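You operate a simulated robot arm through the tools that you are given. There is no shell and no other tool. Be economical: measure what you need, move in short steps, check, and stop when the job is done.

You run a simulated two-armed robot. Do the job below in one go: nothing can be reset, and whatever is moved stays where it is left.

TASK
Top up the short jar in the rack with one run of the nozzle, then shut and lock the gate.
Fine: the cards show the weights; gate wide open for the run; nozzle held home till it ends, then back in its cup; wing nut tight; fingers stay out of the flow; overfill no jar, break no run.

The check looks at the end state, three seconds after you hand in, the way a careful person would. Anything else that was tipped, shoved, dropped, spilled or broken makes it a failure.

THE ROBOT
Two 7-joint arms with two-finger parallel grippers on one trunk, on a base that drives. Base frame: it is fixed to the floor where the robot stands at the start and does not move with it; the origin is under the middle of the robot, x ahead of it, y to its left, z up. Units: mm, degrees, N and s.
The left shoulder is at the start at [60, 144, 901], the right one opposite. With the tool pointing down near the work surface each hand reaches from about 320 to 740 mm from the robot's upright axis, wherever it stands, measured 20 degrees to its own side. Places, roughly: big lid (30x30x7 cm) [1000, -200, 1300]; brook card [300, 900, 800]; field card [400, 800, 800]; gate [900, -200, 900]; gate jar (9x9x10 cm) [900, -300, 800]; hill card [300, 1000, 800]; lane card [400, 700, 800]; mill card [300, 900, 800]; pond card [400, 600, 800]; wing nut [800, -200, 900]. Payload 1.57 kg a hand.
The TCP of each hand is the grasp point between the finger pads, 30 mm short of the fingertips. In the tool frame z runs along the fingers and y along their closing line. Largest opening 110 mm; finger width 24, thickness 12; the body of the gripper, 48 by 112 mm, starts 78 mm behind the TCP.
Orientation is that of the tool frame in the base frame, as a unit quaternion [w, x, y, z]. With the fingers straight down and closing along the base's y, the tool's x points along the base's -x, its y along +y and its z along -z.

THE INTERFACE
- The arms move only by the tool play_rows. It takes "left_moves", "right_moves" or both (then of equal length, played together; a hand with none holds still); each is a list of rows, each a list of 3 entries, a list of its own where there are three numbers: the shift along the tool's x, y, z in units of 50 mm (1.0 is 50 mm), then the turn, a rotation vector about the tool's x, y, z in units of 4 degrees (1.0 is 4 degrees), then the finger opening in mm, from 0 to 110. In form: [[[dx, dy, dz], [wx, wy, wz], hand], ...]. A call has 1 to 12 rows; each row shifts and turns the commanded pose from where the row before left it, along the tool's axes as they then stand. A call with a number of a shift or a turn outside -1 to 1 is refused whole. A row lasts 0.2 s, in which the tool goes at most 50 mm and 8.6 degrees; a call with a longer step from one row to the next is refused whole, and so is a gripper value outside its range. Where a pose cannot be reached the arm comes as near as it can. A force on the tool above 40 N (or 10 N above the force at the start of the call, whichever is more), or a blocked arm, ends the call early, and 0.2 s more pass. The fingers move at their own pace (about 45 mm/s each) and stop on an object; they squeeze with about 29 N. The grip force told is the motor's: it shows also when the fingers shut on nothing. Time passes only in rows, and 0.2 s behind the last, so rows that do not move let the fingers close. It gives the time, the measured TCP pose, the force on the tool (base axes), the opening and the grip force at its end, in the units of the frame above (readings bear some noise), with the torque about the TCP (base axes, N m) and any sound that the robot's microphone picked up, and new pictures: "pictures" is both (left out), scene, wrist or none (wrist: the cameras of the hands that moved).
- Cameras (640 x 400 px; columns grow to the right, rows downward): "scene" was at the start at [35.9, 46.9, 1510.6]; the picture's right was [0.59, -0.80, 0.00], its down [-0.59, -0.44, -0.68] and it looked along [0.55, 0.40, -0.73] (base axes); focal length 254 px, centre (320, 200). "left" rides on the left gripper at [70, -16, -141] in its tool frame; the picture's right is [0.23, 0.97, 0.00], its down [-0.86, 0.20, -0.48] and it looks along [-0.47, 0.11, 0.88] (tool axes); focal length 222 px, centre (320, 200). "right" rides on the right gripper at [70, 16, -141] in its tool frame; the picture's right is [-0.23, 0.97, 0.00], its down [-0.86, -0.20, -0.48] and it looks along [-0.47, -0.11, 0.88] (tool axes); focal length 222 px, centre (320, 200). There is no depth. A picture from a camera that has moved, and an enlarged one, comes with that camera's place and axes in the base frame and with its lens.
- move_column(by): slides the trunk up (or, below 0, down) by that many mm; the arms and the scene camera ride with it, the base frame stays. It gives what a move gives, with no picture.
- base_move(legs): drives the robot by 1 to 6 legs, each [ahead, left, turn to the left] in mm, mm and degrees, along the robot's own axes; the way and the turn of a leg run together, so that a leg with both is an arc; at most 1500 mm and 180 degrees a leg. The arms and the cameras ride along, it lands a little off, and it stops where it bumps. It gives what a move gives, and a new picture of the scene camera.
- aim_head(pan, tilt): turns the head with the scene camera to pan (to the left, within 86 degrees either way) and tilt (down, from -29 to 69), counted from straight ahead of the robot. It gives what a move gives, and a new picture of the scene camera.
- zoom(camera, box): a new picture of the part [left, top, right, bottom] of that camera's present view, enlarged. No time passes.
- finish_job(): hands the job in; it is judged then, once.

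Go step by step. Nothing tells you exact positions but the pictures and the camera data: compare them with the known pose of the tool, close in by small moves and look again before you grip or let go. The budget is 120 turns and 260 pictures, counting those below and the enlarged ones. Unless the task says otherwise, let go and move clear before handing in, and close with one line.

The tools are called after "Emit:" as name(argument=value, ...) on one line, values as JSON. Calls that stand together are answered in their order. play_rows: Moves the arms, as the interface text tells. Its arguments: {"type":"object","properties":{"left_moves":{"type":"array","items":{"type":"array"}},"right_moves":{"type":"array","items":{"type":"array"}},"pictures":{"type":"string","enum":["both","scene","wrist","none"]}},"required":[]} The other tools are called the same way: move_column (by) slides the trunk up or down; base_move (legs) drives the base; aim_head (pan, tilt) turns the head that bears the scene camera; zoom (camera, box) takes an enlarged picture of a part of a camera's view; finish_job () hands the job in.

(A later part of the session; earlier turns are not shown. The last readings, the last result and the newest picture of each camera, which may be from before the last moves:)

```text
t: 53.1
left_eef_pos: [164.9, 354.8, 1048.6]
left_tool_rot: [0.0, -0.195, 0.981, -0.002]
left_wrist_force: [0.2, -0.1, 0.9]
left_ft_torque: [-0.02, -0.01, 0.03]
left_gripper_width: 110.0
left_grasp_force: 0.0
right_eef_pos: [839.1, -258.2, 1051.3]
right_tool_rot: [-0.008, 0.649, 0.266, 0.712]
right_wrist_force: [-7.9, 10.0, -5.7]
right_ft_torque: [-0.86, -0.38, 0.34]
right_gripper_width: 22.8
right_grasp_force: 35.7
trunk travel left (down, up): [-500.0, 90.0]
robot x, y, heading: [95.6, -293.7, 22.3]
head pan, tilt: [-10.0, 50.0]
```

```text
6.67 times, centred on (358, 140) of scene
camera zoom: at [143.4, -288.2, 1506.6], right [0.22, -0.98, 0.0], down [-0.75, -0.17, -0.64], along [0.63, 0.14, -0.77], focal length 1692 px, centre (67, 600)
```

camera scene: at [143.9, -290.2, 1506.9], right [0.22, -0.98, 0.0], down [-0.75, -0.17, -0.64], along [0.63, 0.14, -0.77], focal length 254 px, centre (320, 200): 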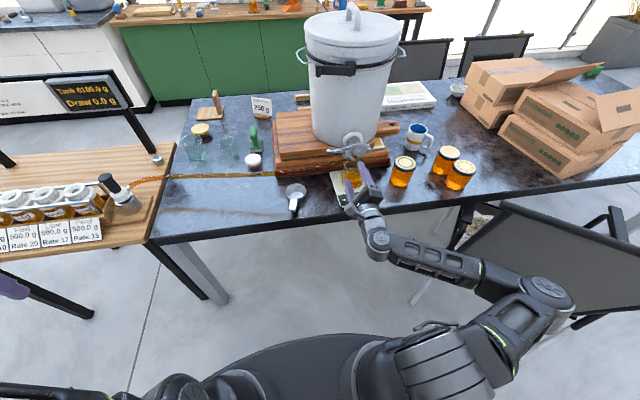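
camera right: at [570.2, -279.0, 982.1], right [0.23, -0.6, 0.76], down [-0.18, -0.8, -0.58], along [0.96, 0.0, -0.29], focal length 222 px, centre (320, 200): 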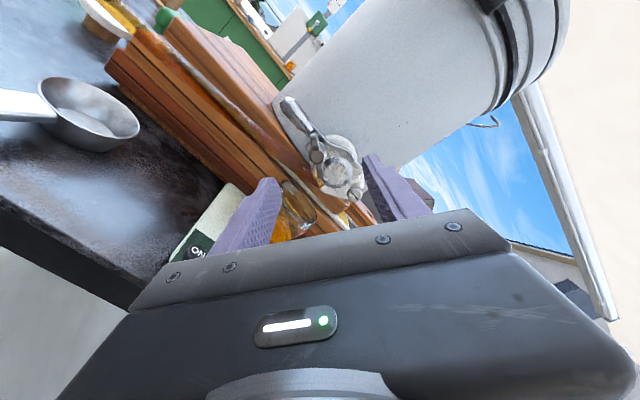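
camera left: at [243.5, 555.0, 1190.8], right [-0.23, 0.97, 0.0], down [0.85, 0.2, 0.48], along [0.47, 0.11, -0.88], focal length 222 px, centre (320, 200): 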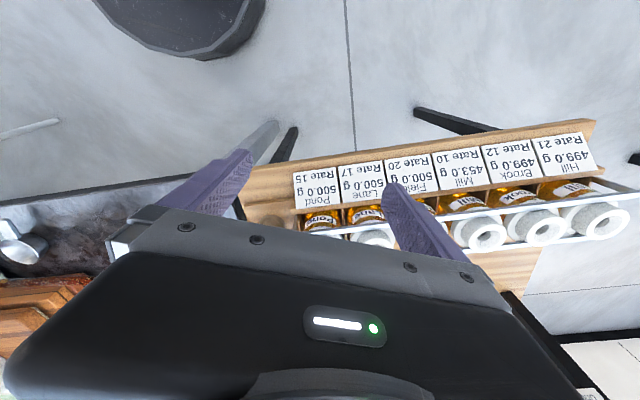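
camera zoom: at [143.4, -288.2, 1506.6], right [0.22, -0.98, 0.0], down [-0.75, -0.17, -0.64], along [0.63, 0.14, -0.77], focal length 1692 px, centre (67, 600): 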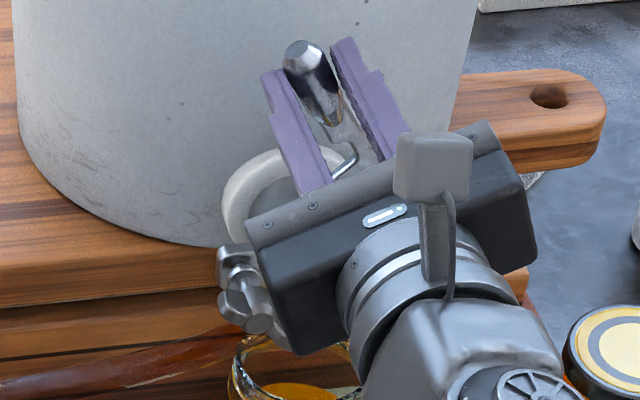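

Emit:
play_rows(right_moves=[[[-0.006, 0.178, 0], [0, 0, 1], 0], [[-0.006, 0.178, 0], [0, 0, 1], 0], [[-0.006, 0.178, 0], [0, 0, 1], 0], [[-0.006, 0.178, 0], [0, 0, 1], 0]], pictures="none")

Emit:
zoom(camera="scene", box=[310, 110, 406, 170])

```text
t: 53.5
left_eef_pos: [165.3, 354.8, 1049.3]
left_tool_rot: [-0.002, -0.196, 0.981, 0.0]
left_wrist_force: [-0.4, 0.3, -0.6]
left_ft_torque: [0.02, 0.0, -0.01]
left_gripper_width: 109.7
left_grasp_force: 0.1
right_eef_pos: [841.1, -257.2, 1051.5]
right_tool_rot: [-0.044, 0.659, 0.247, 0.709]
right_wrist_force: [0.8, 9.4, -4.3]
right_ft_torque: [-0.64, -0.46, 0.52]
right_gripper_width: 24.2
right_grasp_force: 36.9
trunk travel left (down, up): [-500.0, 90.0]
robot x, y, heading: [91.7, -295.1, 22.8]
head pan, tilt: [-10.0, 50.0]
stopped in row 2 (right hand): the force on the tool passed its limit (the readings are from after the stop); the commanded pose is now the measured one
```

```text
6.67 times, centred on (358, 140) of scene
camera zoom: at [145.0, -288.9, 1507.0], right [0.22, -0.98, 0.0], down [-0.75, -0.17, -0.64], along [0.63, 0.14, -0.77], focal length 1692 px, centre (67, 600)
```

zoom: 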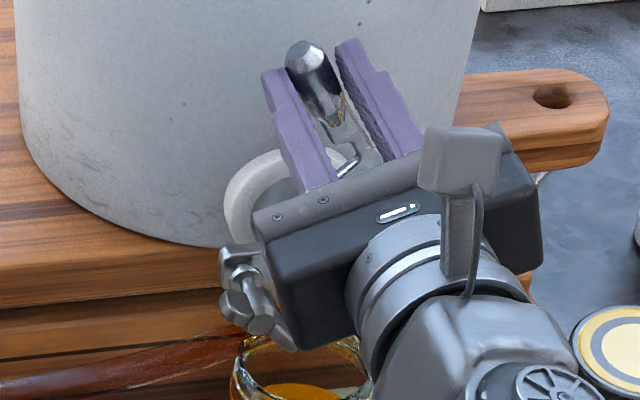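

The lever has come up against its stop. I'll release, back off and verify the opening and the scale.

Emit:
play_rows(right_moves=[[[0, 0, 0], [0, 0, -0.5], 30], [[0, 0, 0], [0, 0, 0], 50], [[0, 0, 0], [0, 0, 0], 50], [[0, 0, -1], [0, 0, 0], 50], [[0, 0, -1], [0, 0, 0], 50], [[0, 0, -1], [0, 0, 0], 50], [[0, 0, 0], [0, 0, 0], 50]], pictures="scene")

Emit:
zoom(camera="scene", box=[310, 110, 406, 170])

Emit:
zoom(camera="right", box=[180, 75, 420, 225])

```text
t: 55.1
left_eef_pos: [164.4, 355.1, 1049.2]
left_tool_rot: [0.0, -0.197, 0.98, 0.0]
left_wrist_force: [-0.3, 0.2, -0.4]
left_ft_torque: [0.03, 0.0, 0.0]
left_gripper_width: 110.0
left_grasp_force: 0.1
right_eef_pos: [702.7, -322.1, 1051.7]
right_tool_rot: [-0.028, 0.655, 0.255, 0.711]
right_wrist_force: [-0.2, 0.0, 1.3]
right_ft_torque: [0.01, 0.01, -0.01]
right_gripper_width: 50.2
right_grasp_force: 0.0
trunk travel left (down, up): [-500.0, 90.0]
robot x, y, heading: [92.9, -293.3, 22.6]
head pan, tilt: [-10.0, 50.0]
camera scene: at [144.2, -289.4, 1506.8], right [0.22, -0.98, 0.0], down [-0.75, -0.17, -0.64], along [0.63, 0.14, -0.77], focal length 254 px, centre (320, 200)
```

scene: 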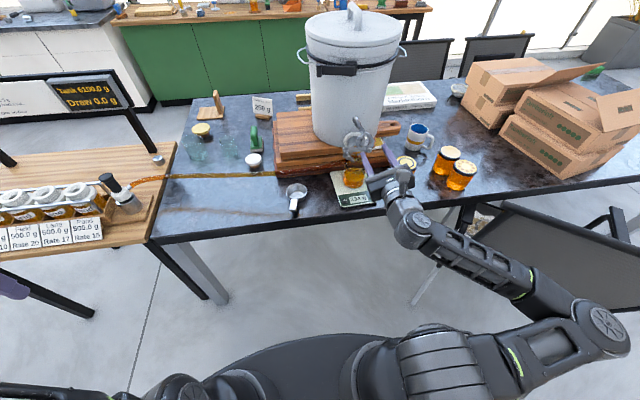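

```text
6.67 times, centred on (358, 140) of scene
camera zoom: at [144.2, -289.4, 1506.8], right [0.22, -0.98, 0.0], down [-0.75, -0.17, -0.64], along [0.63, 0.14, -0.77], focal length 1692 px, centre (67, 600)
```

zoom: 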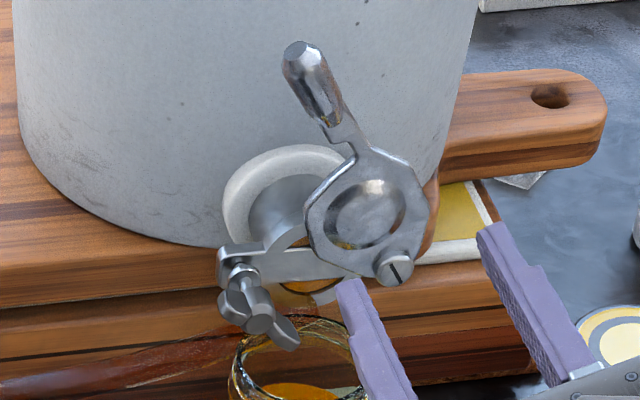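

```text
2.67 times, centred on (300, 150) of right
camera zoom: at [570.4, -372.0, 1121.3], right [0.4, -0.91, 0.1], down [-0.39, -0.27, -0.88], along [0.83, 0.31, -0.47], focal length 592 px, centre (373, 333)
```

zoom: 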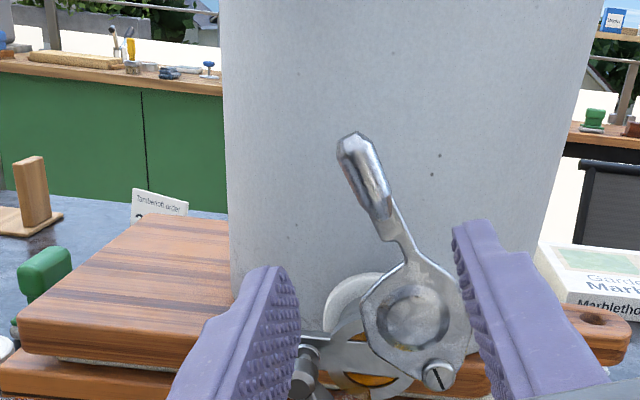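

The gate looks wide open (lever at its stop, opening clear) and nothing is running. The nozzle cup is at about (557,508), handle top near z 930, and Mill's stem near (415,890). I'll drive over to the rack.

Emit:
base_move(legs=[[-60, 0, 0], [0, 750, 0], [240, 0, 0], [0, 0, -7]])

Emit:
aim_head(pan=30, tilt=50)

```text
t: 61.7
left_eef_pos: [118.6, 1101.7, 1049.4]
left_tool_rot: [-0.001, -0.136, 0.991, -0.001]
left_wrist_force: [0.1, 0.8, 0.4]
left_ft_torque: [0.03, -0.02, -0.01]
left_gripper_width: 110.1
left_grasp_force: 0.0
right_eef_pos: [570.9, 364.5, 1050.9]
right_tool_rot: [0.013, 0.669, 0.216, 0.711]
right_wrist_force: [0.1, 0.3, -0.3]
right_ft_torque: [0.01, -0.04, 0.03]
right_gripper_width: 50.2
right_grasp_force: 0.1
trunk travel left (down, up): [-500.0, 90.0]
robot x, y, heading: [-29.0, 469.0, 15.8]
head pan, tilt: [-10.0, 50.0]
camera scene: at [19.7, 465.8, 1506.8], right [0.1, -1.0, 0.0], down [-0.76, -0.07, -0.64], along [0.64, 0.06, -0.77], focal length 254 px, centre (320, 200)
```

scene: 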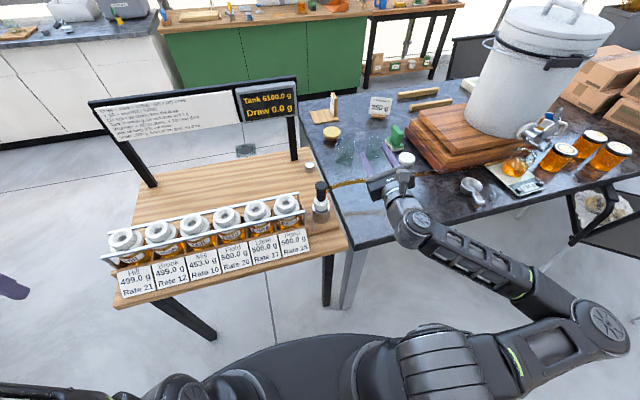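

```text
t: 62.8
left_eef_pos: [117.9, 1102.6, 1050.9]
left_tool_rot: [0.0, -0.136, 0.991, 0.0]
left_wrist_force: [0.4, -0.1, -0.4]
left_ft_torque: [0.04, -0.02, 0.03]
left_gripper_width: 109.8
left_grasp_force: 0.0
right_eef_pos: [571.4, 365.3, 1051.4]
right_tool_rot: [0.014, 0.669, 0.216, 0.711]
right_wrist_force: [0.2, 0.1, 0.2]
right_ft_torque: [0.02, 0.04, 0.01]
right_gripper_width: 50.1
right_grasp_force: 0.0
trunk travel left (down, up): [-500.0, 90.0]
robot x, y, heading: [-27.9, 467.5, 15.7]
head pan, tilt: [30.0, 50.0]
camera scene: at [-3.1, 513.5, 1506.8], right [0.71, -0.7, 0.0], down [-0.54, -0.55, -0.64], along [0.45, 0.46, -0.77], focal length 254 px, centre (320, 200)
```

scene: 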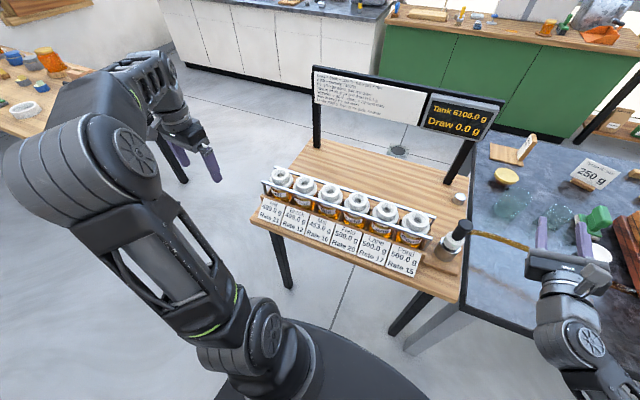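

Excellent view. I enlarge the rack, nozzle and sign.

Emit:
zoom(camera="scene", box=[250, 155, 410, 255])

Emit:
zoom(camera="scene", box=[390, 190, 486, 270])

Emit:
zoom(camera="scene", box=[305, 60, 509, 145])

```text
4.00 times, centred on (330, 205) of scene
camera zoom: at [-3.1, 513.5, 1506.8], right [0.71, -0.7, 0.0], down [-0.54, -0.55, -0.64], along [0.45, 0.46, -0.77], focal length 1015 px, centre (280, 180)
```

zoom: 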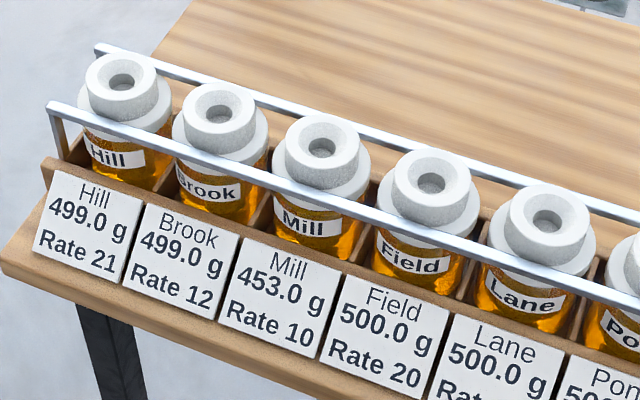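

```text
5.00 times, centred on (438, 230) of scene
camera zoom: at [-3.1, 513.5, 1506.8], right [0.71, -0.7, 0.0], down [-0.54, -0.55, -0.64], along [0.45, 0.46, -0.77], focal length 1269 px, centre (-270, 50)
```

zoom: 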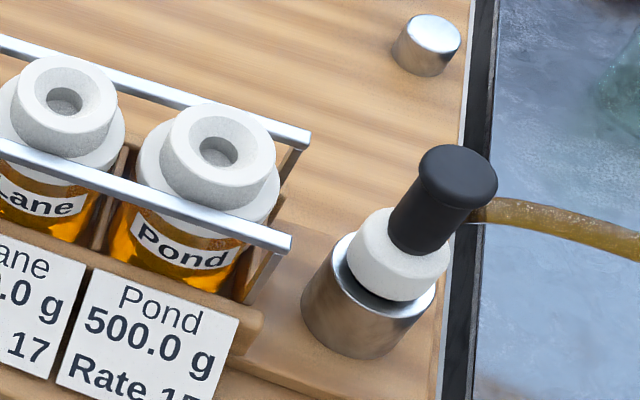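

```text
3.14 times, centred on (407, 102) of scene
camera zoom: at [-3.1, 513.5, 1506.8], right [0.71, -0.7, 0.0], down [-0.54, -0.55, -0.64], along [0.45, 0.46, -0.77], focal length 796 px, centre (47, 506)
```

zoom: 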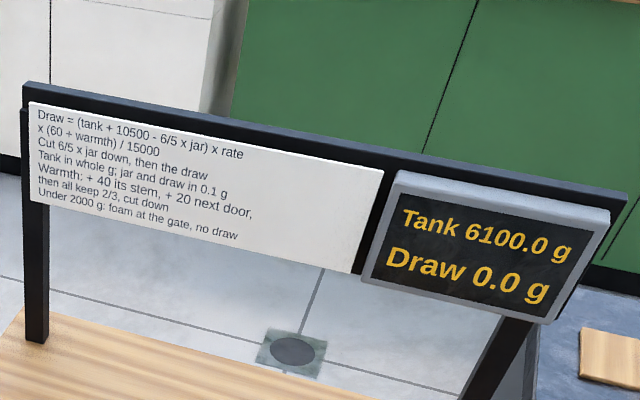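

Emit:
zoom(camera="scene", box=[436, 214, 476, 264])

Emit:
play_rows(right_moves=[[[0, 1, 0], [0, 0, 0], 50], [[0, 1, 0], [0, 0, 0], 50], [[0, 1, 0], [0, 0, 0], 50], [[0, 1, 0], [0, 0, 0], 50]], left_moves=[[[-1, 0, 0], [0, 0, 0], 110], [[-0.7, -0.7, 0], [0, 0, 0], 110], [[0, -1, 0], [0, 0, 0], 110], [[0, -1, 0], [0, 0, 0], 110]], pictures="scene")

```text
8.00 times, centred on (456, 239) of scene
camera zoom: at [-3.1, 513.5, 1506.8], right [0.71, -0.7, 0.0], down [-0.54, -0.55, -0.64], along [0.45, 0.46, -0.77], focal length 2030 px, centre (-768, -112)
```

zoom: 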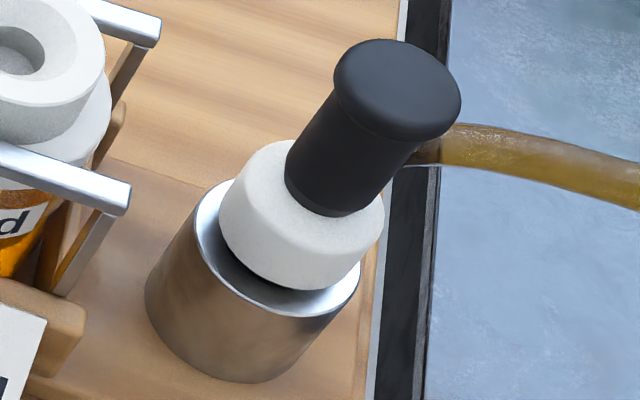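

```text
t: 63.8
left_eef_pos: [236.2, 994.1, 1050.6]
left_tool_rot: [-0.001, -0.135, 0.991, 0.001]
left_wrist_force: [-0.9, -0.2, -0.2]
left_ft_torque: [0.02, -0.01, -0.01]
left_gripper_width: 109.9
left_grasp_force: 0.1
right_eef_pos: [624.2, 183.5, 1115.1]
right_tool_rot: [0.013, 0.669, 0.216, 0.711]
right_wrist_force: [0.3, 0.2, 0.1]
right_ft_torque: [0.0, 0.0, 0.03]
right_gripper_width: 50.1
right_grasp_force: 0.0
trunk travel left (down, up): [-500.0, 90.0]
robot x, y, heading: [-27.6, 468.0, 15.8]
head pan, tilt: [30.0, 50.0]
camera scene: at [-3.1, 512.6, 1506.8], right [0.71, -0.7, 0.0], down [-0.54, -0.55, -0.64], along [0.45, 0.46, -0.77], focal length 254 px, centre (320, 200)
```

scene: 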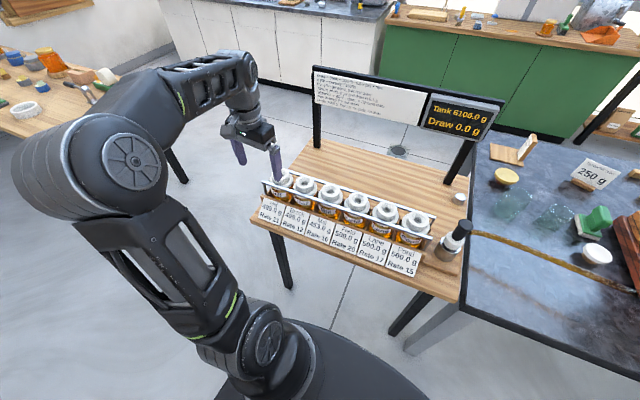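

I'll bring the left hand over the nozzle at height, then yaw it about 39° so that the fingers miss the hose stub.

Emit:
play_rows(left_moves=[[[-0.3, -0.9, 0], [0, 0, 0], 110], [[-0.3, -0.9, 0], [0, 0, 0], 110], [[-0.3, -0.9, 0], [0, 0, 0], 110], [[-0.3, -0.9, 0], [0, 0, 0], 110], [[-0.3, -0.9, 0], [0, 0, 0], 110], [[-0.3, -0.9, 0], [0, 0, 0], 110], [[-0.3, -0.9, 0], [0, 0, 0], 110], [[-0.3, -0.9, 0], [0, 0, 0], 110], [[-0.3, -0.9, 0], [0, 0, 0], 110], [[-0.3, -0.9, 0], [0, 0, 0], 110], [[-0.3, -0.9, 0], [0, 0, 0], 110], [[0, 0, 0], [0, 0, 0], 110]], pictures="none")

Emit:
play_rows(left_moves=[[[0, 0, 0], [0, 0, 1], 80], [[0, 0, 0], [0, 0, 1], 80], [[0, 0, 0], [0, 0, 1], 80], [[0, 0, 0], [0, 0, 1], 80], [[0, 0, 0], [0, 0, 1], 80], [[0, 0, 0], [0, 0, 1], 80], [[0, 0, 0], [0, 0, 1], 80], [[0, 0, 0], [0, 0, 1], 80], [[0, 0, 0], [0, 0, 1], 80], [[0, 0, 0], [0, 0, 1], 80], [[0, 0, 0], [0, 0, 0], 80]], pictures="both")

```text
t: 66.4
left_eef_pos: [480.6, 633.2, 1049.6]
left_tool_rot: [0.001, -0.135, 0.991, -0.001]
left_wrist_force: [0.5, 0.9, -0.3]
left_ft_torque: [-0.02, 0.0, -0.02]
left_gripper_width: 110.0
left_grasp_force: 0.0
left hand out of reach, approached as far as the arm can: row 10, 11
right_eef_pos: [624.4, 184.5, 1115.7]
right_tool_rot: [0.014, 0.669, 0.215, 0.711]
right_wrist_force: [0.3, 0.4, 0.5]
right_ft_torque: [0.02, 0.04, -0.01]
right_gripper_width: 50.0
right_grasp_force: 0.0
trunk travel left (down, up): [-500.0, 90.0]
robot x, y, heading: [-33.1, 466.8, 15.5]
head pan, tilt: [30.0, 50.0]
```

```text
t: 68.8
left_eef_pos: [482.8, 631.2, 1048.6]
left_tool_rot: [0.0, 0.212, 0.977, 0.0]
left_wrist_force: [-0.8, 0.1, -0.4]
left_ft_torque: [-0.02, 0.0, -0.01]
left_gripper_width: 80.2
left_grasp_force: 0.2
right_eef_pos: [623.5, 185.0, 1115.1]
right_tool_rot: [0.014, 0.669, 0.215, 0.711]
right_wrist_force: [0.0, -0.1, 0.1]
right_ft_torque: [-0.02, 0.01, 0.02]
right_gripper_width: 49.9
right_grasp_force: 0.1
trunk travel left (down, up): [-500.0, 90.0]
robot x, y, heading: [-34.1, 464.7, 15.7]
head pan, tilt: [30.0, 50.0]
camera scene: at [-3.0, 513.4, 1506.8], right [0.71, -0.7, 0.0], down [-0.54, -0.55, -0.64], along [0.45, 0.46, -0.77], focal length 254 px, centre (320, 200)
camera left: at [412.4, 645.1, 1188.4], right [0.2, 0.98, 0.0], down [0.86, -0.17, 0.48], along [0.47, -0.09, -0.88], focal length 222 px, centre (320, 200)
```

scene: 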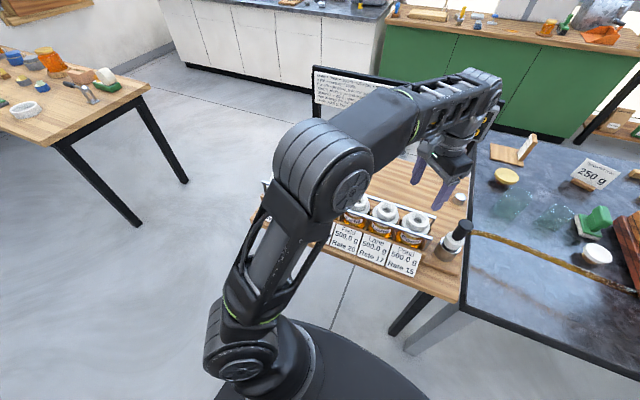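
left: 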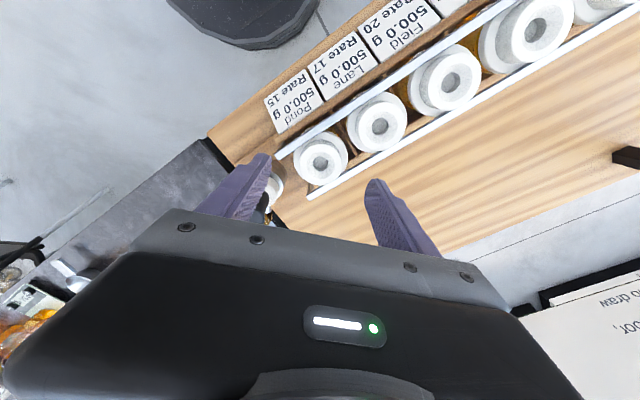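

The arm runs short of reach at this height. I'll swing the hand right, drive 90 mm ahead, and raise the trunk a little.

Emit:
play_rows(left_moves=[[[0, -1, 0], [0, 0, 0], 80], [[0, -1, 0], [0, 0, 0], 80], [[0, 0, 0], [0, 0, 0], 80]], pictures="none")

Emit:
base_move(legs=[[90, 0, 0]])

Emit:
move_column(by=60)

Emit:
zoom(camera="left", box=[160, 60, 480, 260])

```text
t: 69.6
left_eef_pos: [440.4, 541.8, 1050.9]
left_tool_rot: [0.0, 0.211, 0.978, 0.0]
left_wrist_force: [0.3, -0.4, -0.8]
left_ft_torque: [0.02, 0.02, -0.02]
left_gripper_width: 80.0
left_grasp_force: 0.0
right_eef_pos: [622.6, 184.9, 1115.0]
right_tool_rot: [0.013, 0.669, 0.216, 0.711]
right_wrist_force: [0.2, -0.4, -0.2]
right_ft_torque: [-0.04, 0.02, -0.02]
right_gripper_width: 50.2
right_grasp_force: 0.1
trunk travel left (down, up): [-500.0, 90.0]
robot x, y, heading: [-28.5, 469.1, 15.5]
head pan, tilt: [30.0, 50.0]
```

```text
t: 70.7
left_eef_pos: [528.5, 566.3, 1048.9]
left_tool_rot: [0.0, 0.212, 0.977, 0.0]
left_wrist_force: [0.0, 0.3, -0.5]
left_ft_torque: [-0.02, 0.04, -0.01]
left_gripper_width: 80.1
left_grasp_force: 0.0
right_eef_pos: [711.4, 209.1, 1114.2]
right_tool_rot: [0.013, 0.67, 0.216, 0.71]
right_wrist_force: [-0.6, -0.3, 0.7]
right_ft_torque: [-0.02, -0.03, 0.0]
right_gripper_width: 50.0
right_grasp_force: 0.1
trunk travel left (down, up): [-500.0, 90.0]
robot x, y, heading: [57.7, 489.5, 15.7]
head pan, tilt: [30.0, 50.0]
camera scene: at [85.9, 538.2, 1506.8], right [0.71, -0.7, 0.0], down [-0.54, -0.55, -0.64], along [0.45, 0.46, -0.77], focal length 254 px, centre (320, 200)
```

scene: 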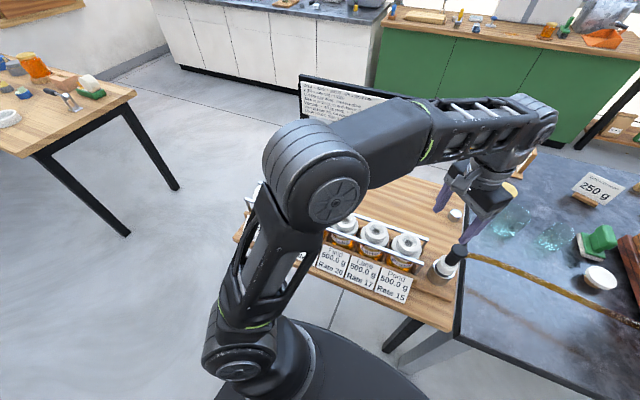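

```text
t: 71.7
left_eef_pos: [528.7, 566.8, 1109.4]
left_tool_rot: [0.0, 0.212, 0.977, 0.0]
left_wrist_force: [-0.2, -0.3, -0.6]
left_ft_torque: [0.02, 0.01, -0.02]
left_gripper_width: 79.9
left_grasp_force: 0.1
right_eef_pos: [709.7, 208.9, 1174.6]
right_tool_rot: [0.014, 0.669, 0.214, 0.711]
right_wrist_force: [0.6, 0.6, 0.4]
right_ft_torque: [0.03, 0.03, -0.01]
right_gripper_width: 50.1
right_grasp_force: 0.2
trunk travel left (down, up): [-560.0, 30.0]
robot x, y, heading: [52.1, 494.8, 15.4]
head pan, tilt: [30.0, 50.0]
```

```text
2.00 times, centred on (320, 160) of left
camera zoom: at [458.4, 579.7, 1249.8], right [0.2, 0.98, 0.0], down [0.86, -0.17, 0.48], along [0.47, -0.09, -0.88], focal length 444 px, centre (320, 280)
```

zoom: 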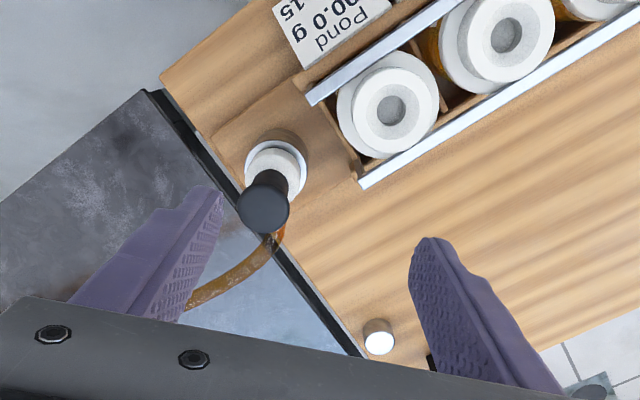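

The cap centre is at (560,516) and the hose leaves the base toward +x, then bends right. My closing line clears it; I align above and look again.

Emit:
play_rows(left_moves=[[[-0.5, -0.33, 0], [0, 0, 0], 80], [[-0.49, -0.33, 0], [0, 0, 0], 80], [[0, 0, 1], [0, 0, 0], 80], [[0, 0, 1], [0, 0, 0], 80], [[0, 0, 0], [0, 0, 0], 80]], pictures="none")

Emit:
zoom(camera="left", box=[160, 60, 480, 260])

Emit:
zoom(camera="scene", box=[400, 150, 528, 290])

```text
t: 72.9
left_eef_pos: [545.7, 540.9, 1010.5]
left_tool_rot: [0.0, 0.212, 0.977, 0.001]
left_wrist_force: [0.6, 0.1, -0.6]
left_ft_torque: [0.03, 0.02, -0.03]
left_gripper_width: 80.0
left_grasp_force: 0.0
left hand out of reach, approached as far as the arm can: row 2
right_eef_pos: [709.9, 208.3, 1175.4]
right_tool_rot: [0.014, 0.669, 0.214, 0.711]
right_wrist_force: [0.6, -0.2, 0.3]
right_ft_torque: [0.01, -0.02, 0.06]
right_gripper_width: 50.4
right_grasp_force: 0.2
trunk travel left (down, up): [-560.0, 30.0]
robot x, y, heading: [57.0, 493.1, 15.6]
head pan, tilt: [30.0, 50.0]
```

```text
2.00 times, centred on (320, 160) of left
camera zoom: at [474.6, 554.2, 1149.9], right [0.2, 0.98, 0.0], down [0.86, -0.17, 0.48], along [0.47, -0.09, -0.88], focal length 444 px, centre (320, 280)
```

zoom: 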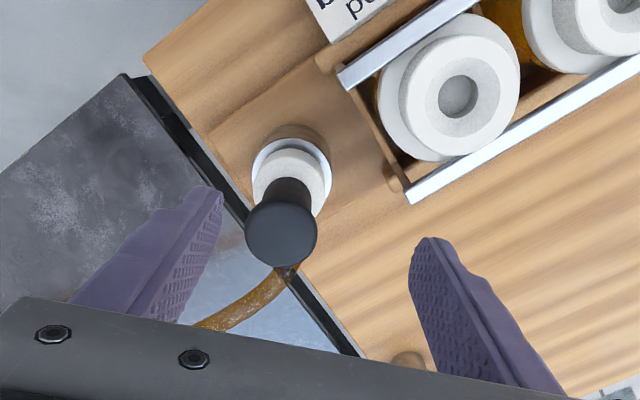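

```text
2.86 times, centred on (464, 220) of scene
camera zoom: at [84.0, 537.6, 1566.9], right [0.71, -0.7, 0.0], down [-0.54, -0.55, -0.64], along [0.45, 0.46, -0.77], focal length 725 px, centre (-91, 143)
```

zoom: 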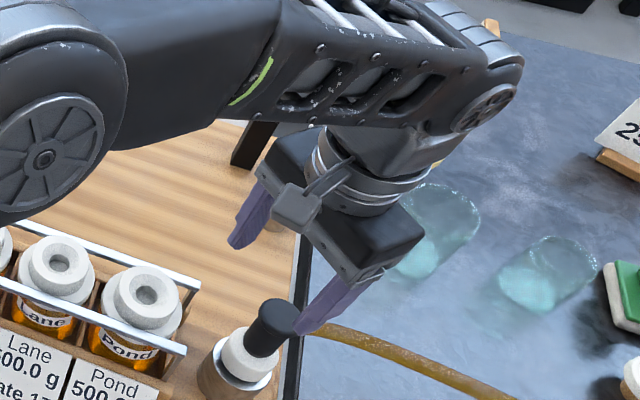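

Emit:
play_rows(left_moves=[[[-0.47, -0.34, 0], [0, 0, 0], 84], [[0, 0, 0.8], [0, 0, 0], 84], [[0, 0, 0], [0, 0, 0], 84]], pictures="none")

Emit:
zoom(camera="left", box=[160, 60, 480, 260])

```text
t: 73.7
left_eef_pos: [559.3, 515.4, 969.6]
left_tool_rot: [0.0, 0.211, 0.977, 0.0]
left_wrist_force: [0.3, 0.2, 0.2]
left_ft_torque: [0.04, 0.01, -0.02]
left_gripper_width: 83.9
left_grasp_force: 0.1
right_eef_pos: [710.2, 208.7, 1175.9]
right_tool_rot: [0.015, 0.669, 0.214, 0.711]
right_wrist_force: [0.0, -0.6, 0.2]
right_ft_torque: [0.02, -0.01, -0.01]
right_gripper_width: 50.1
right_grasp_force: 0.1
trunk travel left (down, up): [-560.0, 30.0]
robot x, y, heading: [57.3, 489.9, 15.7]
head pan, tilt: [30.0, 50.0]
```

```text
2.00 times, centred on (320, 160) of left
camera zoom: at [489.1, 528.6, 1110.2], right [0.2, 0.98, 0.0], down [0.86, -0.17, 0.48], along [0.47, -0.09, -0.88], focal length 444 px, centre (320, 280)
```

zoom: 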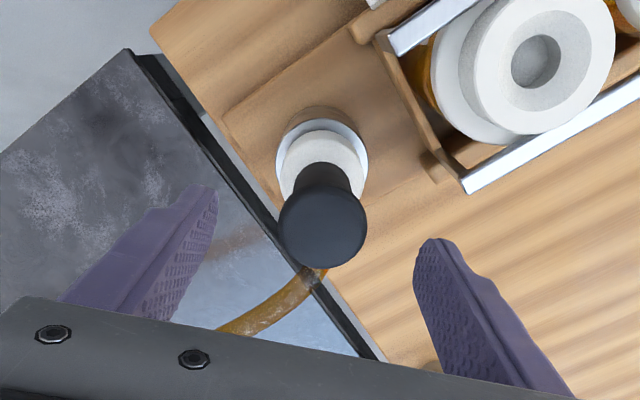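

Centred. I descend 76 mm so the pads sit on the handle below the cap, then close.

Emit:
play_rows(left_moves=[[[0, 0, 0.75], [0, 0, 0], 84], [[0, 0, 0.75], [0, 0, 0], 84], [[0, 0, 0], [0, 0, 0], 40], [[0, 0, 0], [0, 0, 0], 20], [[0, 0, 0], [0, 0, 0], 0], [[0, 0, 0], [0, 0, 0], 0]], pictures="none")

Emit:
zoom(camera="left", box=[160, 60, 480, 260])

Emit:
zoom(camera="scene", box=[400, 170, 528, 290])

```text
t: 75.1
left_eef_pos: [557.5, 515.8, 894.4]
left_tool_rot: [0.0, 0.211, 0.978, 0.0]
left_wrist_force: [0.1, -0.7, -0.7]
left_ft_torque: [0.0, 0.02, -0.01]
left_gripper_width: 37.9
left_grasp_force: 22.4
right_eef_pos: [711.2, 209.4, 1175.0]
right_tool_rot: [0.013, 0.67, 0.215, 0.711]
right_wrist_force: [1.2, 0.2, -0.7]
right_ft_torque: [0.0, -0.02, -0.02]
right_gripper_width: 50.1
right_grasp_force: 0.1
trunk travel left (down, up): [-560.0, 30.0]
robot x, y, heading: [56.4, 490.6, 15.8]
head pan, tilt: [30.0, 50.0]
```

```text
2.00 times, centred on (320, 160) of left
camera zoom: at [488.3, 528.6, 1034.7], right [0.2, 0.98, 0.0], down [0.86, -0.17, 0.48], along [0.47, -0.09, -0.88], focal length 444 px, centre (320, 280)
```

zoom: 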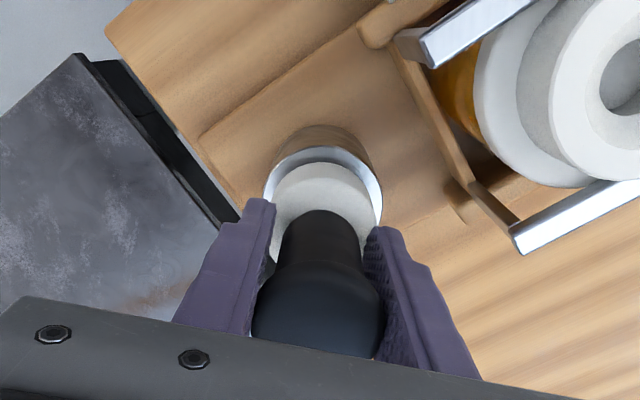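

```text
3.33 times, centred on (464, 230) of scene
camera zoom: at [84.3, 537.8, 1566.8], right [0.71, -0.7, 0.0], down [-0.54, -0.55, -0.64], along [0.45, 0.46, -0.77], focal length 846 px, centre (-160, 100)
```

zoom: 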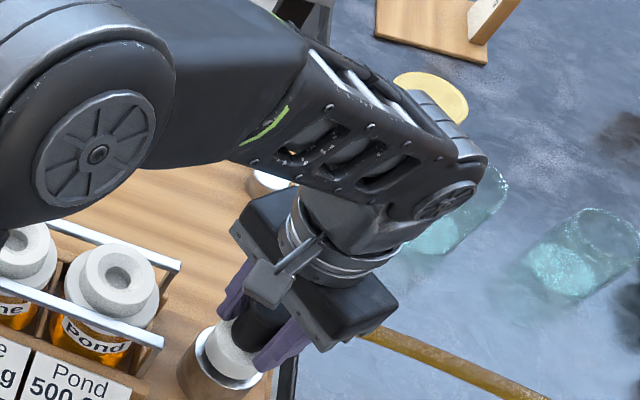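

Emit:
play_rows(left_moves=[[[0, 0, 0], [0, 0, 0], 0], [[0, 0, 0], [0, 0, 0], 0], [[0, 0, -0.4], [0, 0, 0], 0], [[0, 0, -0.6], [0, 0, 0], 0], [[0, 0, -0.6], [0, 0, 0], 0], [[0, 0, 0], [0, 0, 0], 0]], pictures="none")

Emit:
zoom(camera="left", box=[160, 60, 480, 260])

Emit:
zoom(camera="scene", box=[400, 170, 528, 290])

```text
t: 76.5
left_eef_pos: [557.9, 515.0, 974.4]
left_tool_rot: [0.0, 0.211, 0.977, 0.0]
left_wrist_force: [0.3, -0.1, -3.0]
left_ft_torque: [0.02, 0.02, -0.04]
left_gripper_width: 37.6
left_grasp_force: 29.6
right_eef_pos: [710.4, 209.5, 1175.5]
right_tool_rot: [0.014, 0.669, 0.215, 0.711]
right_wrist_force: [0.7, -0.2, 0.1]
right_ft_torque: [-0.03, 0.0, -0.01]
right_gripper_width: 50.2
right_grasp_force: 0.1
trunk travel left (down, up): [-560.0, 30.0]
robot x, y, heading: [56.2, 494.0, 15.8]
head pan, tilt: [30.0, 50.0]
```

```text
2.00 times, centred on (320, 160) of left
camera zoom: at [488.2, 528.2, 1114.6], right [0.2, 0.98, 0.0], down [0.86, -0.17, 0.48], along [0.47, -0.09, -0.88], focal length 444 px, centre (320, 280)
```

zoom: 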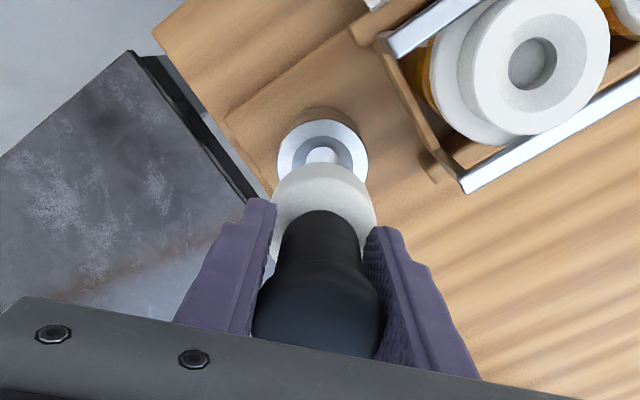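

```text
3.33 times, centred on (464, 230) of scene
camera zoom: at [84.6, 537.8, 1566.8], right [0.71, -0.7, 0.0], down [-0.54, -0.55, -0.64], along [0.45, 0.46, -0.77], focal length 846 px, centre (-160, 100)
```

zoom: 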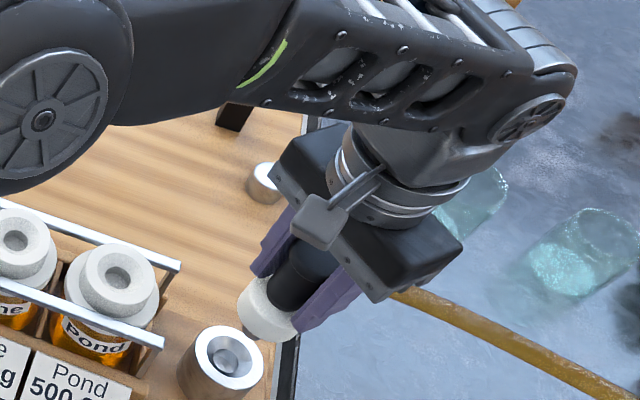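

The nozzle is out of its cup. I lift 40 mm more and carry it along the rack toward Mill.

Emit:
play_rows(left_moves=[[[0, 0, -0.8], [0, 0, 0], 0], [[0.6, 0.6, 0], [0, 0, 0], 0], [[0.6, 0.6, 0], [0, 0, 0], 0], [[0.6, 0.6, 0], [0, 0, 0], 0], [[0.6, 0.6, 0], [0, 0, 0], 0], [[0.6, 0.6, 0], [0, 0, 0], 0], [[0.6, 0.6, 0], [0, 0, 0], 0], [[0.6, 0.6, 0], [0, 0, 0], 0], [[0.6, 0.6, 0], [0, 0, 0], 0], [[0.6, 0.6, 0], [0, 0, 0], 0], [[0, 0, 0], [0, 0, 0], 0]], pictures="both")

```text
t: 78.9
left_eef_pos: [425.8, 872.5, 1012.4]
left_tool_rot: [0.0, 0.211, 0.977, -0.001]
left_wrist_force: [-0.6, -0.2, -3.2]
left_ft_torque: [-0.01, -0.01, -0.03]
left_gripper_width: 37.8
left_grasp_force: 28.2
right_eef_pos: [710.7, 209.7, 1175.3]
right_tool_rot: [0.012, 0.669, 0.215, 0.711]
right_wrist_force: [-0.6, -0.6, 0.6]
right_ft_torque: [-0.03, 0.02, 0.01]
right_gripper_width: 50.4
right_grasp_force: 0.0
trunk travel left (down, up): [-560.0, 30.0]
robot x, y, heading: [57.3, 491.9, 15.8]
head pan, tilt: [30.0, 50.0]
camera scene: at [84.5, 537.6, 1566.8], right [0.71, -0.7, 0.0], down [-0.54, -0.55, -0.64], along [0.45, 0.46, -0.77], focal length 254 px, centre (320, 200)
camera left: at [355.9, 886.3, 1153.7], right [0.2, 0.98, 0.0], down [0.86, -0.17, 0.48], along [0.47, -0.09, -0.88], focal length 222 px, centre (320, 200)
```

scene: 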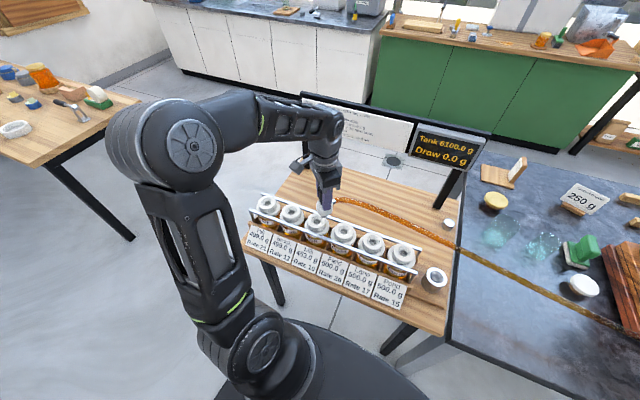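
left: 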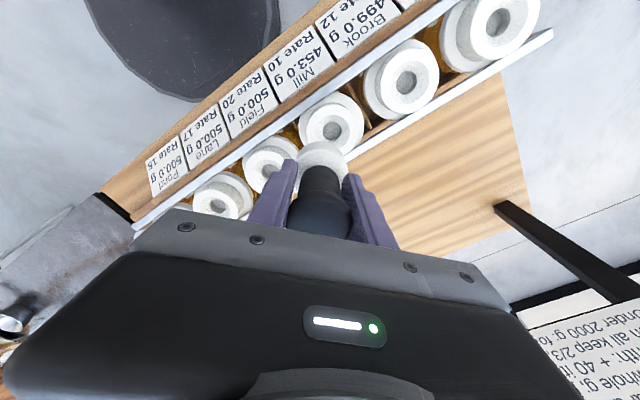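

Emit:
zoom(camera="left", box=[240, 60, 440, 185])

Emit:
zoom(camera="scene", box=[240, 165, 400, 265])

```text
3.20 times, centred on (340, 122) of left
camera zoom: at [355.9, 886.3, 1153.7], right [0.2, 0.98, 0.0], down [0.86, -0.17, 0.48], along [0.47, -0.09, -0.88], focal length 711 px, centre (256, 448)
```

zoom: 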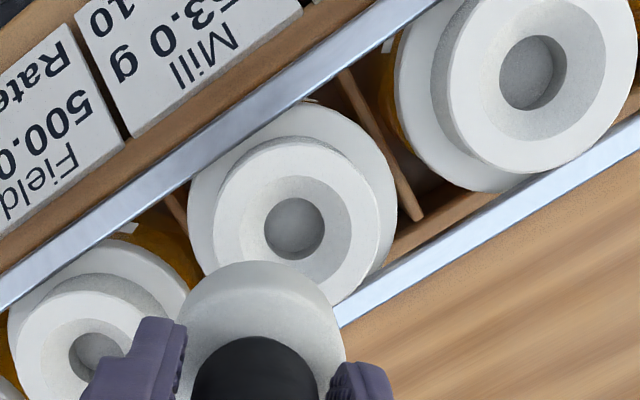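

```text
4.00 times, centred on (320, 215) of scene
camera zoom: at [84.5, 537.6, 1566.8], right [0.71, -0.7, 0.0], down [-0.54, -0.55, -0.64], along [0.45, 0.46, -0.77], focal length 1015 px, centre (320, 140)
```

zoom: 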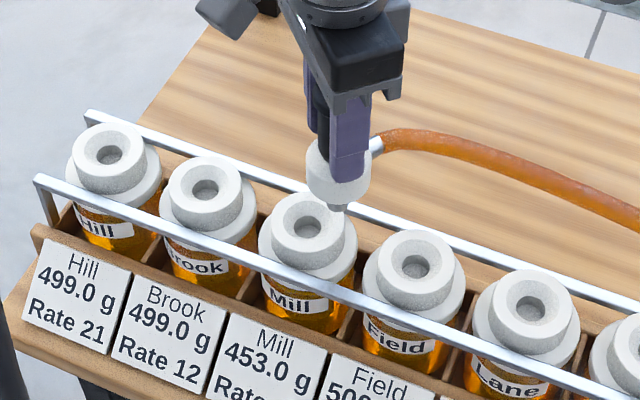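

Mill's stem is at (415,892). I shift the last 22 mm over it and check.

Emit:
play_rows(left_moves=[[[0.36, 0.25, 0], [0, 0, 0], 0], [[0, 0, 0], [0, 0, 0], 0]], pictures="none")

Emit:
zoom(camera="left", box=[240, 60, 440, 185])

Emit:
zoom(camera="scene", box=[280, 180, 360, 230])

```text
t: 79.5
left_eef_pos: [414.8, 892.5, 1012.9]
left_tool_rot: [0.0, 0.212, 0.977, 0.0]
left_wrist_force: [1.1, -0.1, -2.3]
left_ft_torque: [0.0, 0.03, 0.0]
left_gripper_width: 37.9
left_grasp_force: 29.3
right_eef_pos: [710.9, 209.2, 1174.1]
right_tool_rot: [0.014, 0.669, 0.215, 0.711]
right_wrist_force: [0.2, -0.3, -0.7]
right_ft_torque: [-0.01, 0.01, -0.05]
right_gripper_width: 50.4
right_grasp_force: 0.1
trunk travel left (down, up): [-560.0, 30.0]
robot x, y, heading: [59.9, 489.3, 15.6]
head pan, tilt: [30.0, 50.0]
```

```text
3.20 times, centred on (340, 122) of left
camera zoom: at [344.7, 905.5, 1153.3], right [0.2, 0.98, 0.0], down [0.86, -0.17, 0.48], along [0.47, -0.09, -0.88], focal length 711 px, centre (256, 448)
```

zoom: 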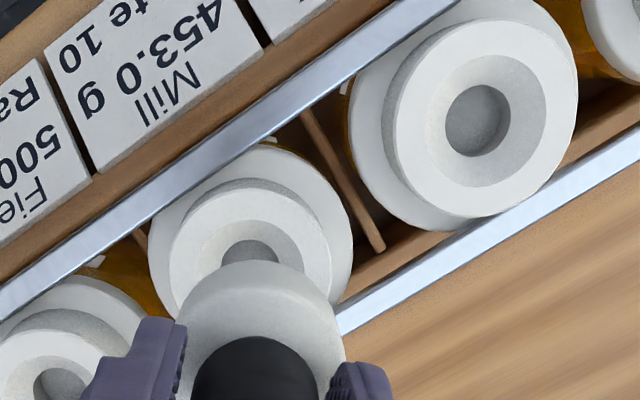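

```text
8.00 times, centred on (320, 205) of scene
camera zoom: at [84.5, 537.8, 1566.8], right [0.71, -0.7, 0.0], down [-0.54, -0.55, -0.64], along [0.45, 0.46, -0.77], focal length 2030 px, centre (320, 160)
```

zoom: 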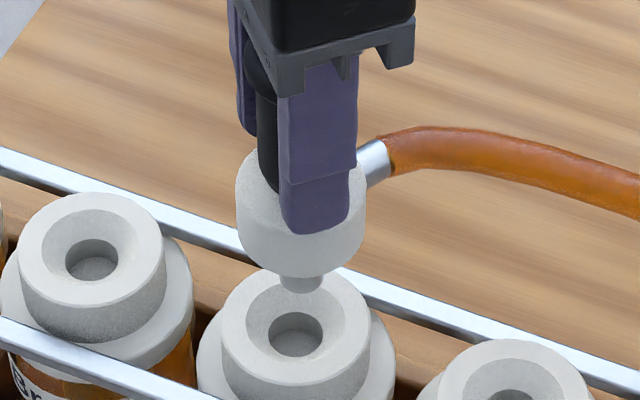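

Scene view says the tip should shift about 3 mm more along tool x. I adjust, lower 15 mm, and recheck.

Emit:
play_rows(left_moves=[[[0.06, -0.01, 0], [0, 0, 0], 0], [[0, 0, 0.3], [0, 0, 0], 0], [[0, 0, 0], [0, 0, 0], 0]], pictures="none")

Emit:
zoom(camera="left", box=[240, 60, 440, 185])

Emit:
zoom(camera="scene", box=[280, 180, 360, 230])

Emit:
aim_head(pan=45, tilt=45)

```text
t: 80.3
left_eef_pos: [411.1, 892.6, 998.1]
left_tool_rot: [0.001, 0.211, 0.977, 0.0]
left_wrist_force: [-0.5, -0.5, -2.4]
left_ft_torque: [0.03, 0.04, 0.04]
left_gripper_width: 37.7
left_grasp_force: 29.3
right_eef_pos: [710.0, 208.7, 1176.0]
right_tool_rot: [0.013, 0.67, 0.215, 0.711]
right_wrist_force: [-0.3, -0.4, 0.8]
right_ft_torque: [-0.02, 0.01, 0.0]
right_gripper_width: 49.9
right_grasp_force: 0.1
trunk travel left (down, up): [-560.0, 30.0]
robot x, y, heading: [55.8, 490.9, 15.6]
head pan, tilt: [30.0, 50.0]
```

```text
3.20 times, centred on (340, 122) of left
camera zoom: at [340.8, 906.6, 1138.9], right [0.2, 0.98, 0.0], down [0.86, -0.17, 0.48], along [0.47, -0.09, -0.88], focal length 711 px, centre (256, 448)
```

zoom: 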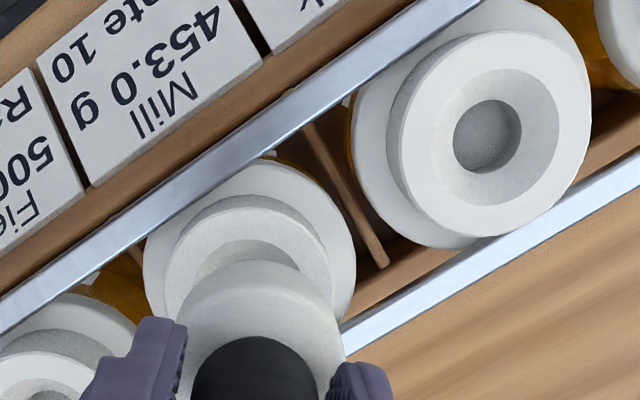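

```text
8.00 times, centred on (320, 205) of scene
camera zoom: at [84.1, 537.9, 1566.8], right [0.71, -0.7, 0.0], down [-0.54, -0.55, -0.64], along [0.45, 0.46, -0.77], focal length 2030 px, centre (320, 160)
```

zoom: 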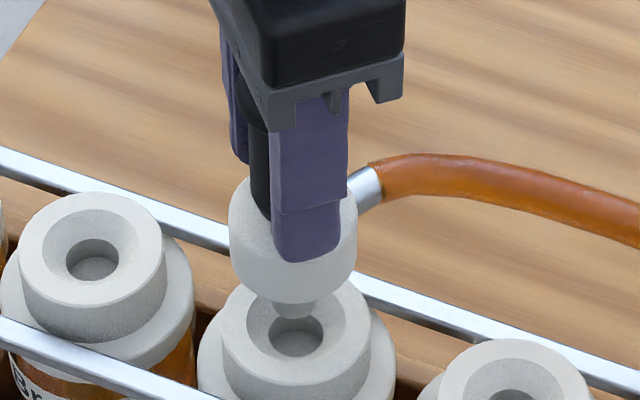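

```text
t: 81.1
left_eef_pos: [410.6, 893.4, 999.0]
left_tool_rot: [0.001, 0.211, 0.977, 0.0]
left_wrist_force: [-0.6, 0.5, -1.9]
left_ft_torque: [0.02, 0.03, -0.01]
left_gripper_width: 38.0
left_grasp_force: 28.6
right_eef_pos: [710.7, 209.7, 1175.3]
right_tool_rot: [0.013, 0.67, 0.215, 0.711]
right_wrist_force: [0.5, -0.1, 0.2]
right_ft_torque: [0.0, 0.02, -0.01]
right_gripper_width: 50.1
right_grasp_force: 0.0
trunk travel left (down, up): [-560.0, 30.0]
robot x, y, heading: [57.3, 494.2, 15.7]
head pan, tilt: [45.0, 45.0]
camera scene: at [70.3, 553.8, 1573.7], right [0.87, -0.49, 0.0], down [-0.35, -0.62, -0.71], along [0.35, 0.62, -0.71], focal length 254 px, centre (320, 200)
```

scene: 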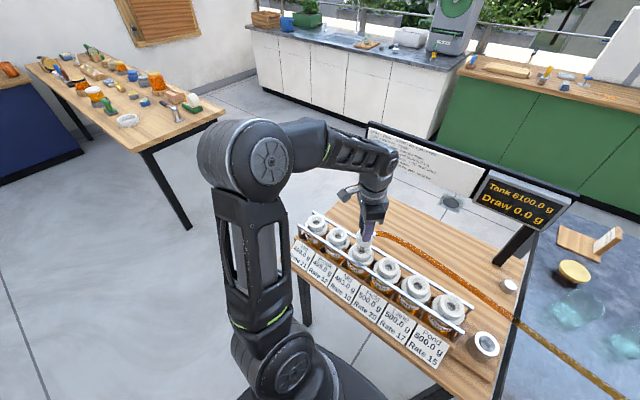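

Emit:
zoom(camera="scene", box=[330, 225, 394, 275])

Emit:
play_rows(left_moves=[[[0.03, -0.07, 0], [0, 0, 0], 0], [[0, 0, 0.12], [0, 0, 0], 0], [[0, 0, 0], [0, 0, 0], 0]], pictures="none")

Emit:
zoom(camera="scene", box=[330, 225, 394, 275])

Emit:
zoom(camera="left", box=[240, 80, 400, 180])

```text
8.00 times, centred on (362, 250) of scene
camera zoom: at [70.3, 553.8, 1573.7], right [0.87, -0.49, 0.0], down [-0.35, -0.62, -0.71], along [0.35, 0.62, -0.71], focal length 2030 px, centre (-16, -200)
```

zoom: 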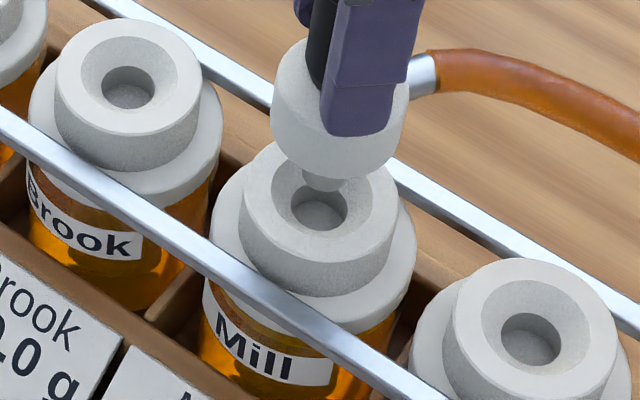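

```text
t: 81.9
left_eef_pos: [407.6, 890.2, 993.3]
left_tool_rot: [0.0, 0.211, 0.977, 0.001]
left_wrist_force: [0.3, 0.0, -1.7]
left_ft_torque: [0.0, 0.03, 0.02]
left_gripper_width: 36.5
left_grasp_force: 28.8
right_eef_pos: [710.4, 209.4, 1175.3]
right_tool_rot: [0.014, 0.669, 0.215, 0.711]
right_wrist_force: [-0.1, -0.4, 0.3]
right_ft_torque: [0.01, 0.0, -0.02]
right_gripper_width: 50.0
right_grasp_force: 0.0
trunk travel left (down, up): [-560.0, 30.0]
robot x, y, heading: [55.8, 491.3, 15.6]
head pan, tilt: [45.0, 45.0]
```

```text
8.00 times, centred on (362, 250) of scene
camera zoom: at [70.2, 553.8, 1573.7], right [0.87, -0.49, 0.0], down [-0.35, -0.62, -0.71], along [0.35, 0.62, -0.71], focal length 2030 px, centre (-16, -200)
```

zoom: 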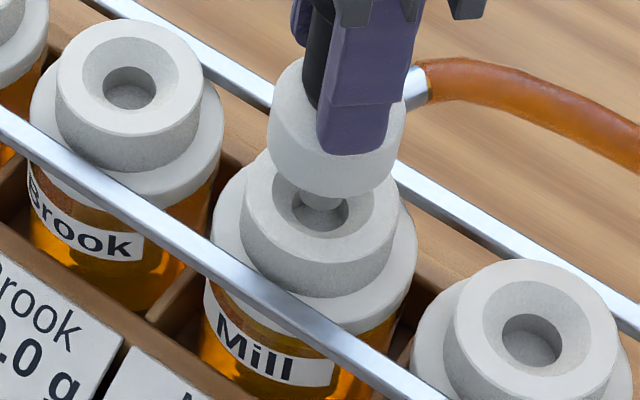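

```text
4.00 times, centred on (320, 130) of left
camera zoom: at [337.5, 903.8, 1133.4], right [0.2, 0.98, 0.0], down [0.86, -0.17, 0.48], along [0.47, -0.09, -0.88], focal length 888 px, centre (320, 480)
```

zoom: 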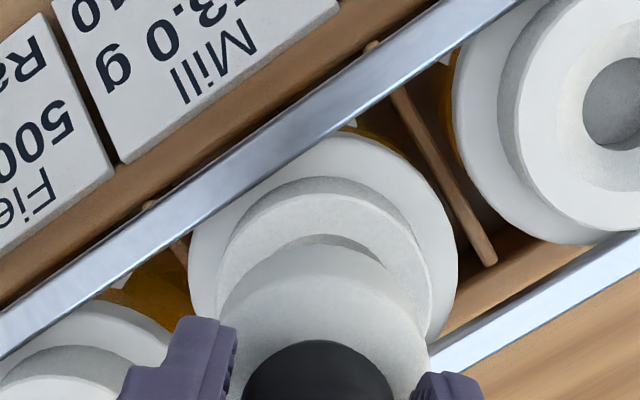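

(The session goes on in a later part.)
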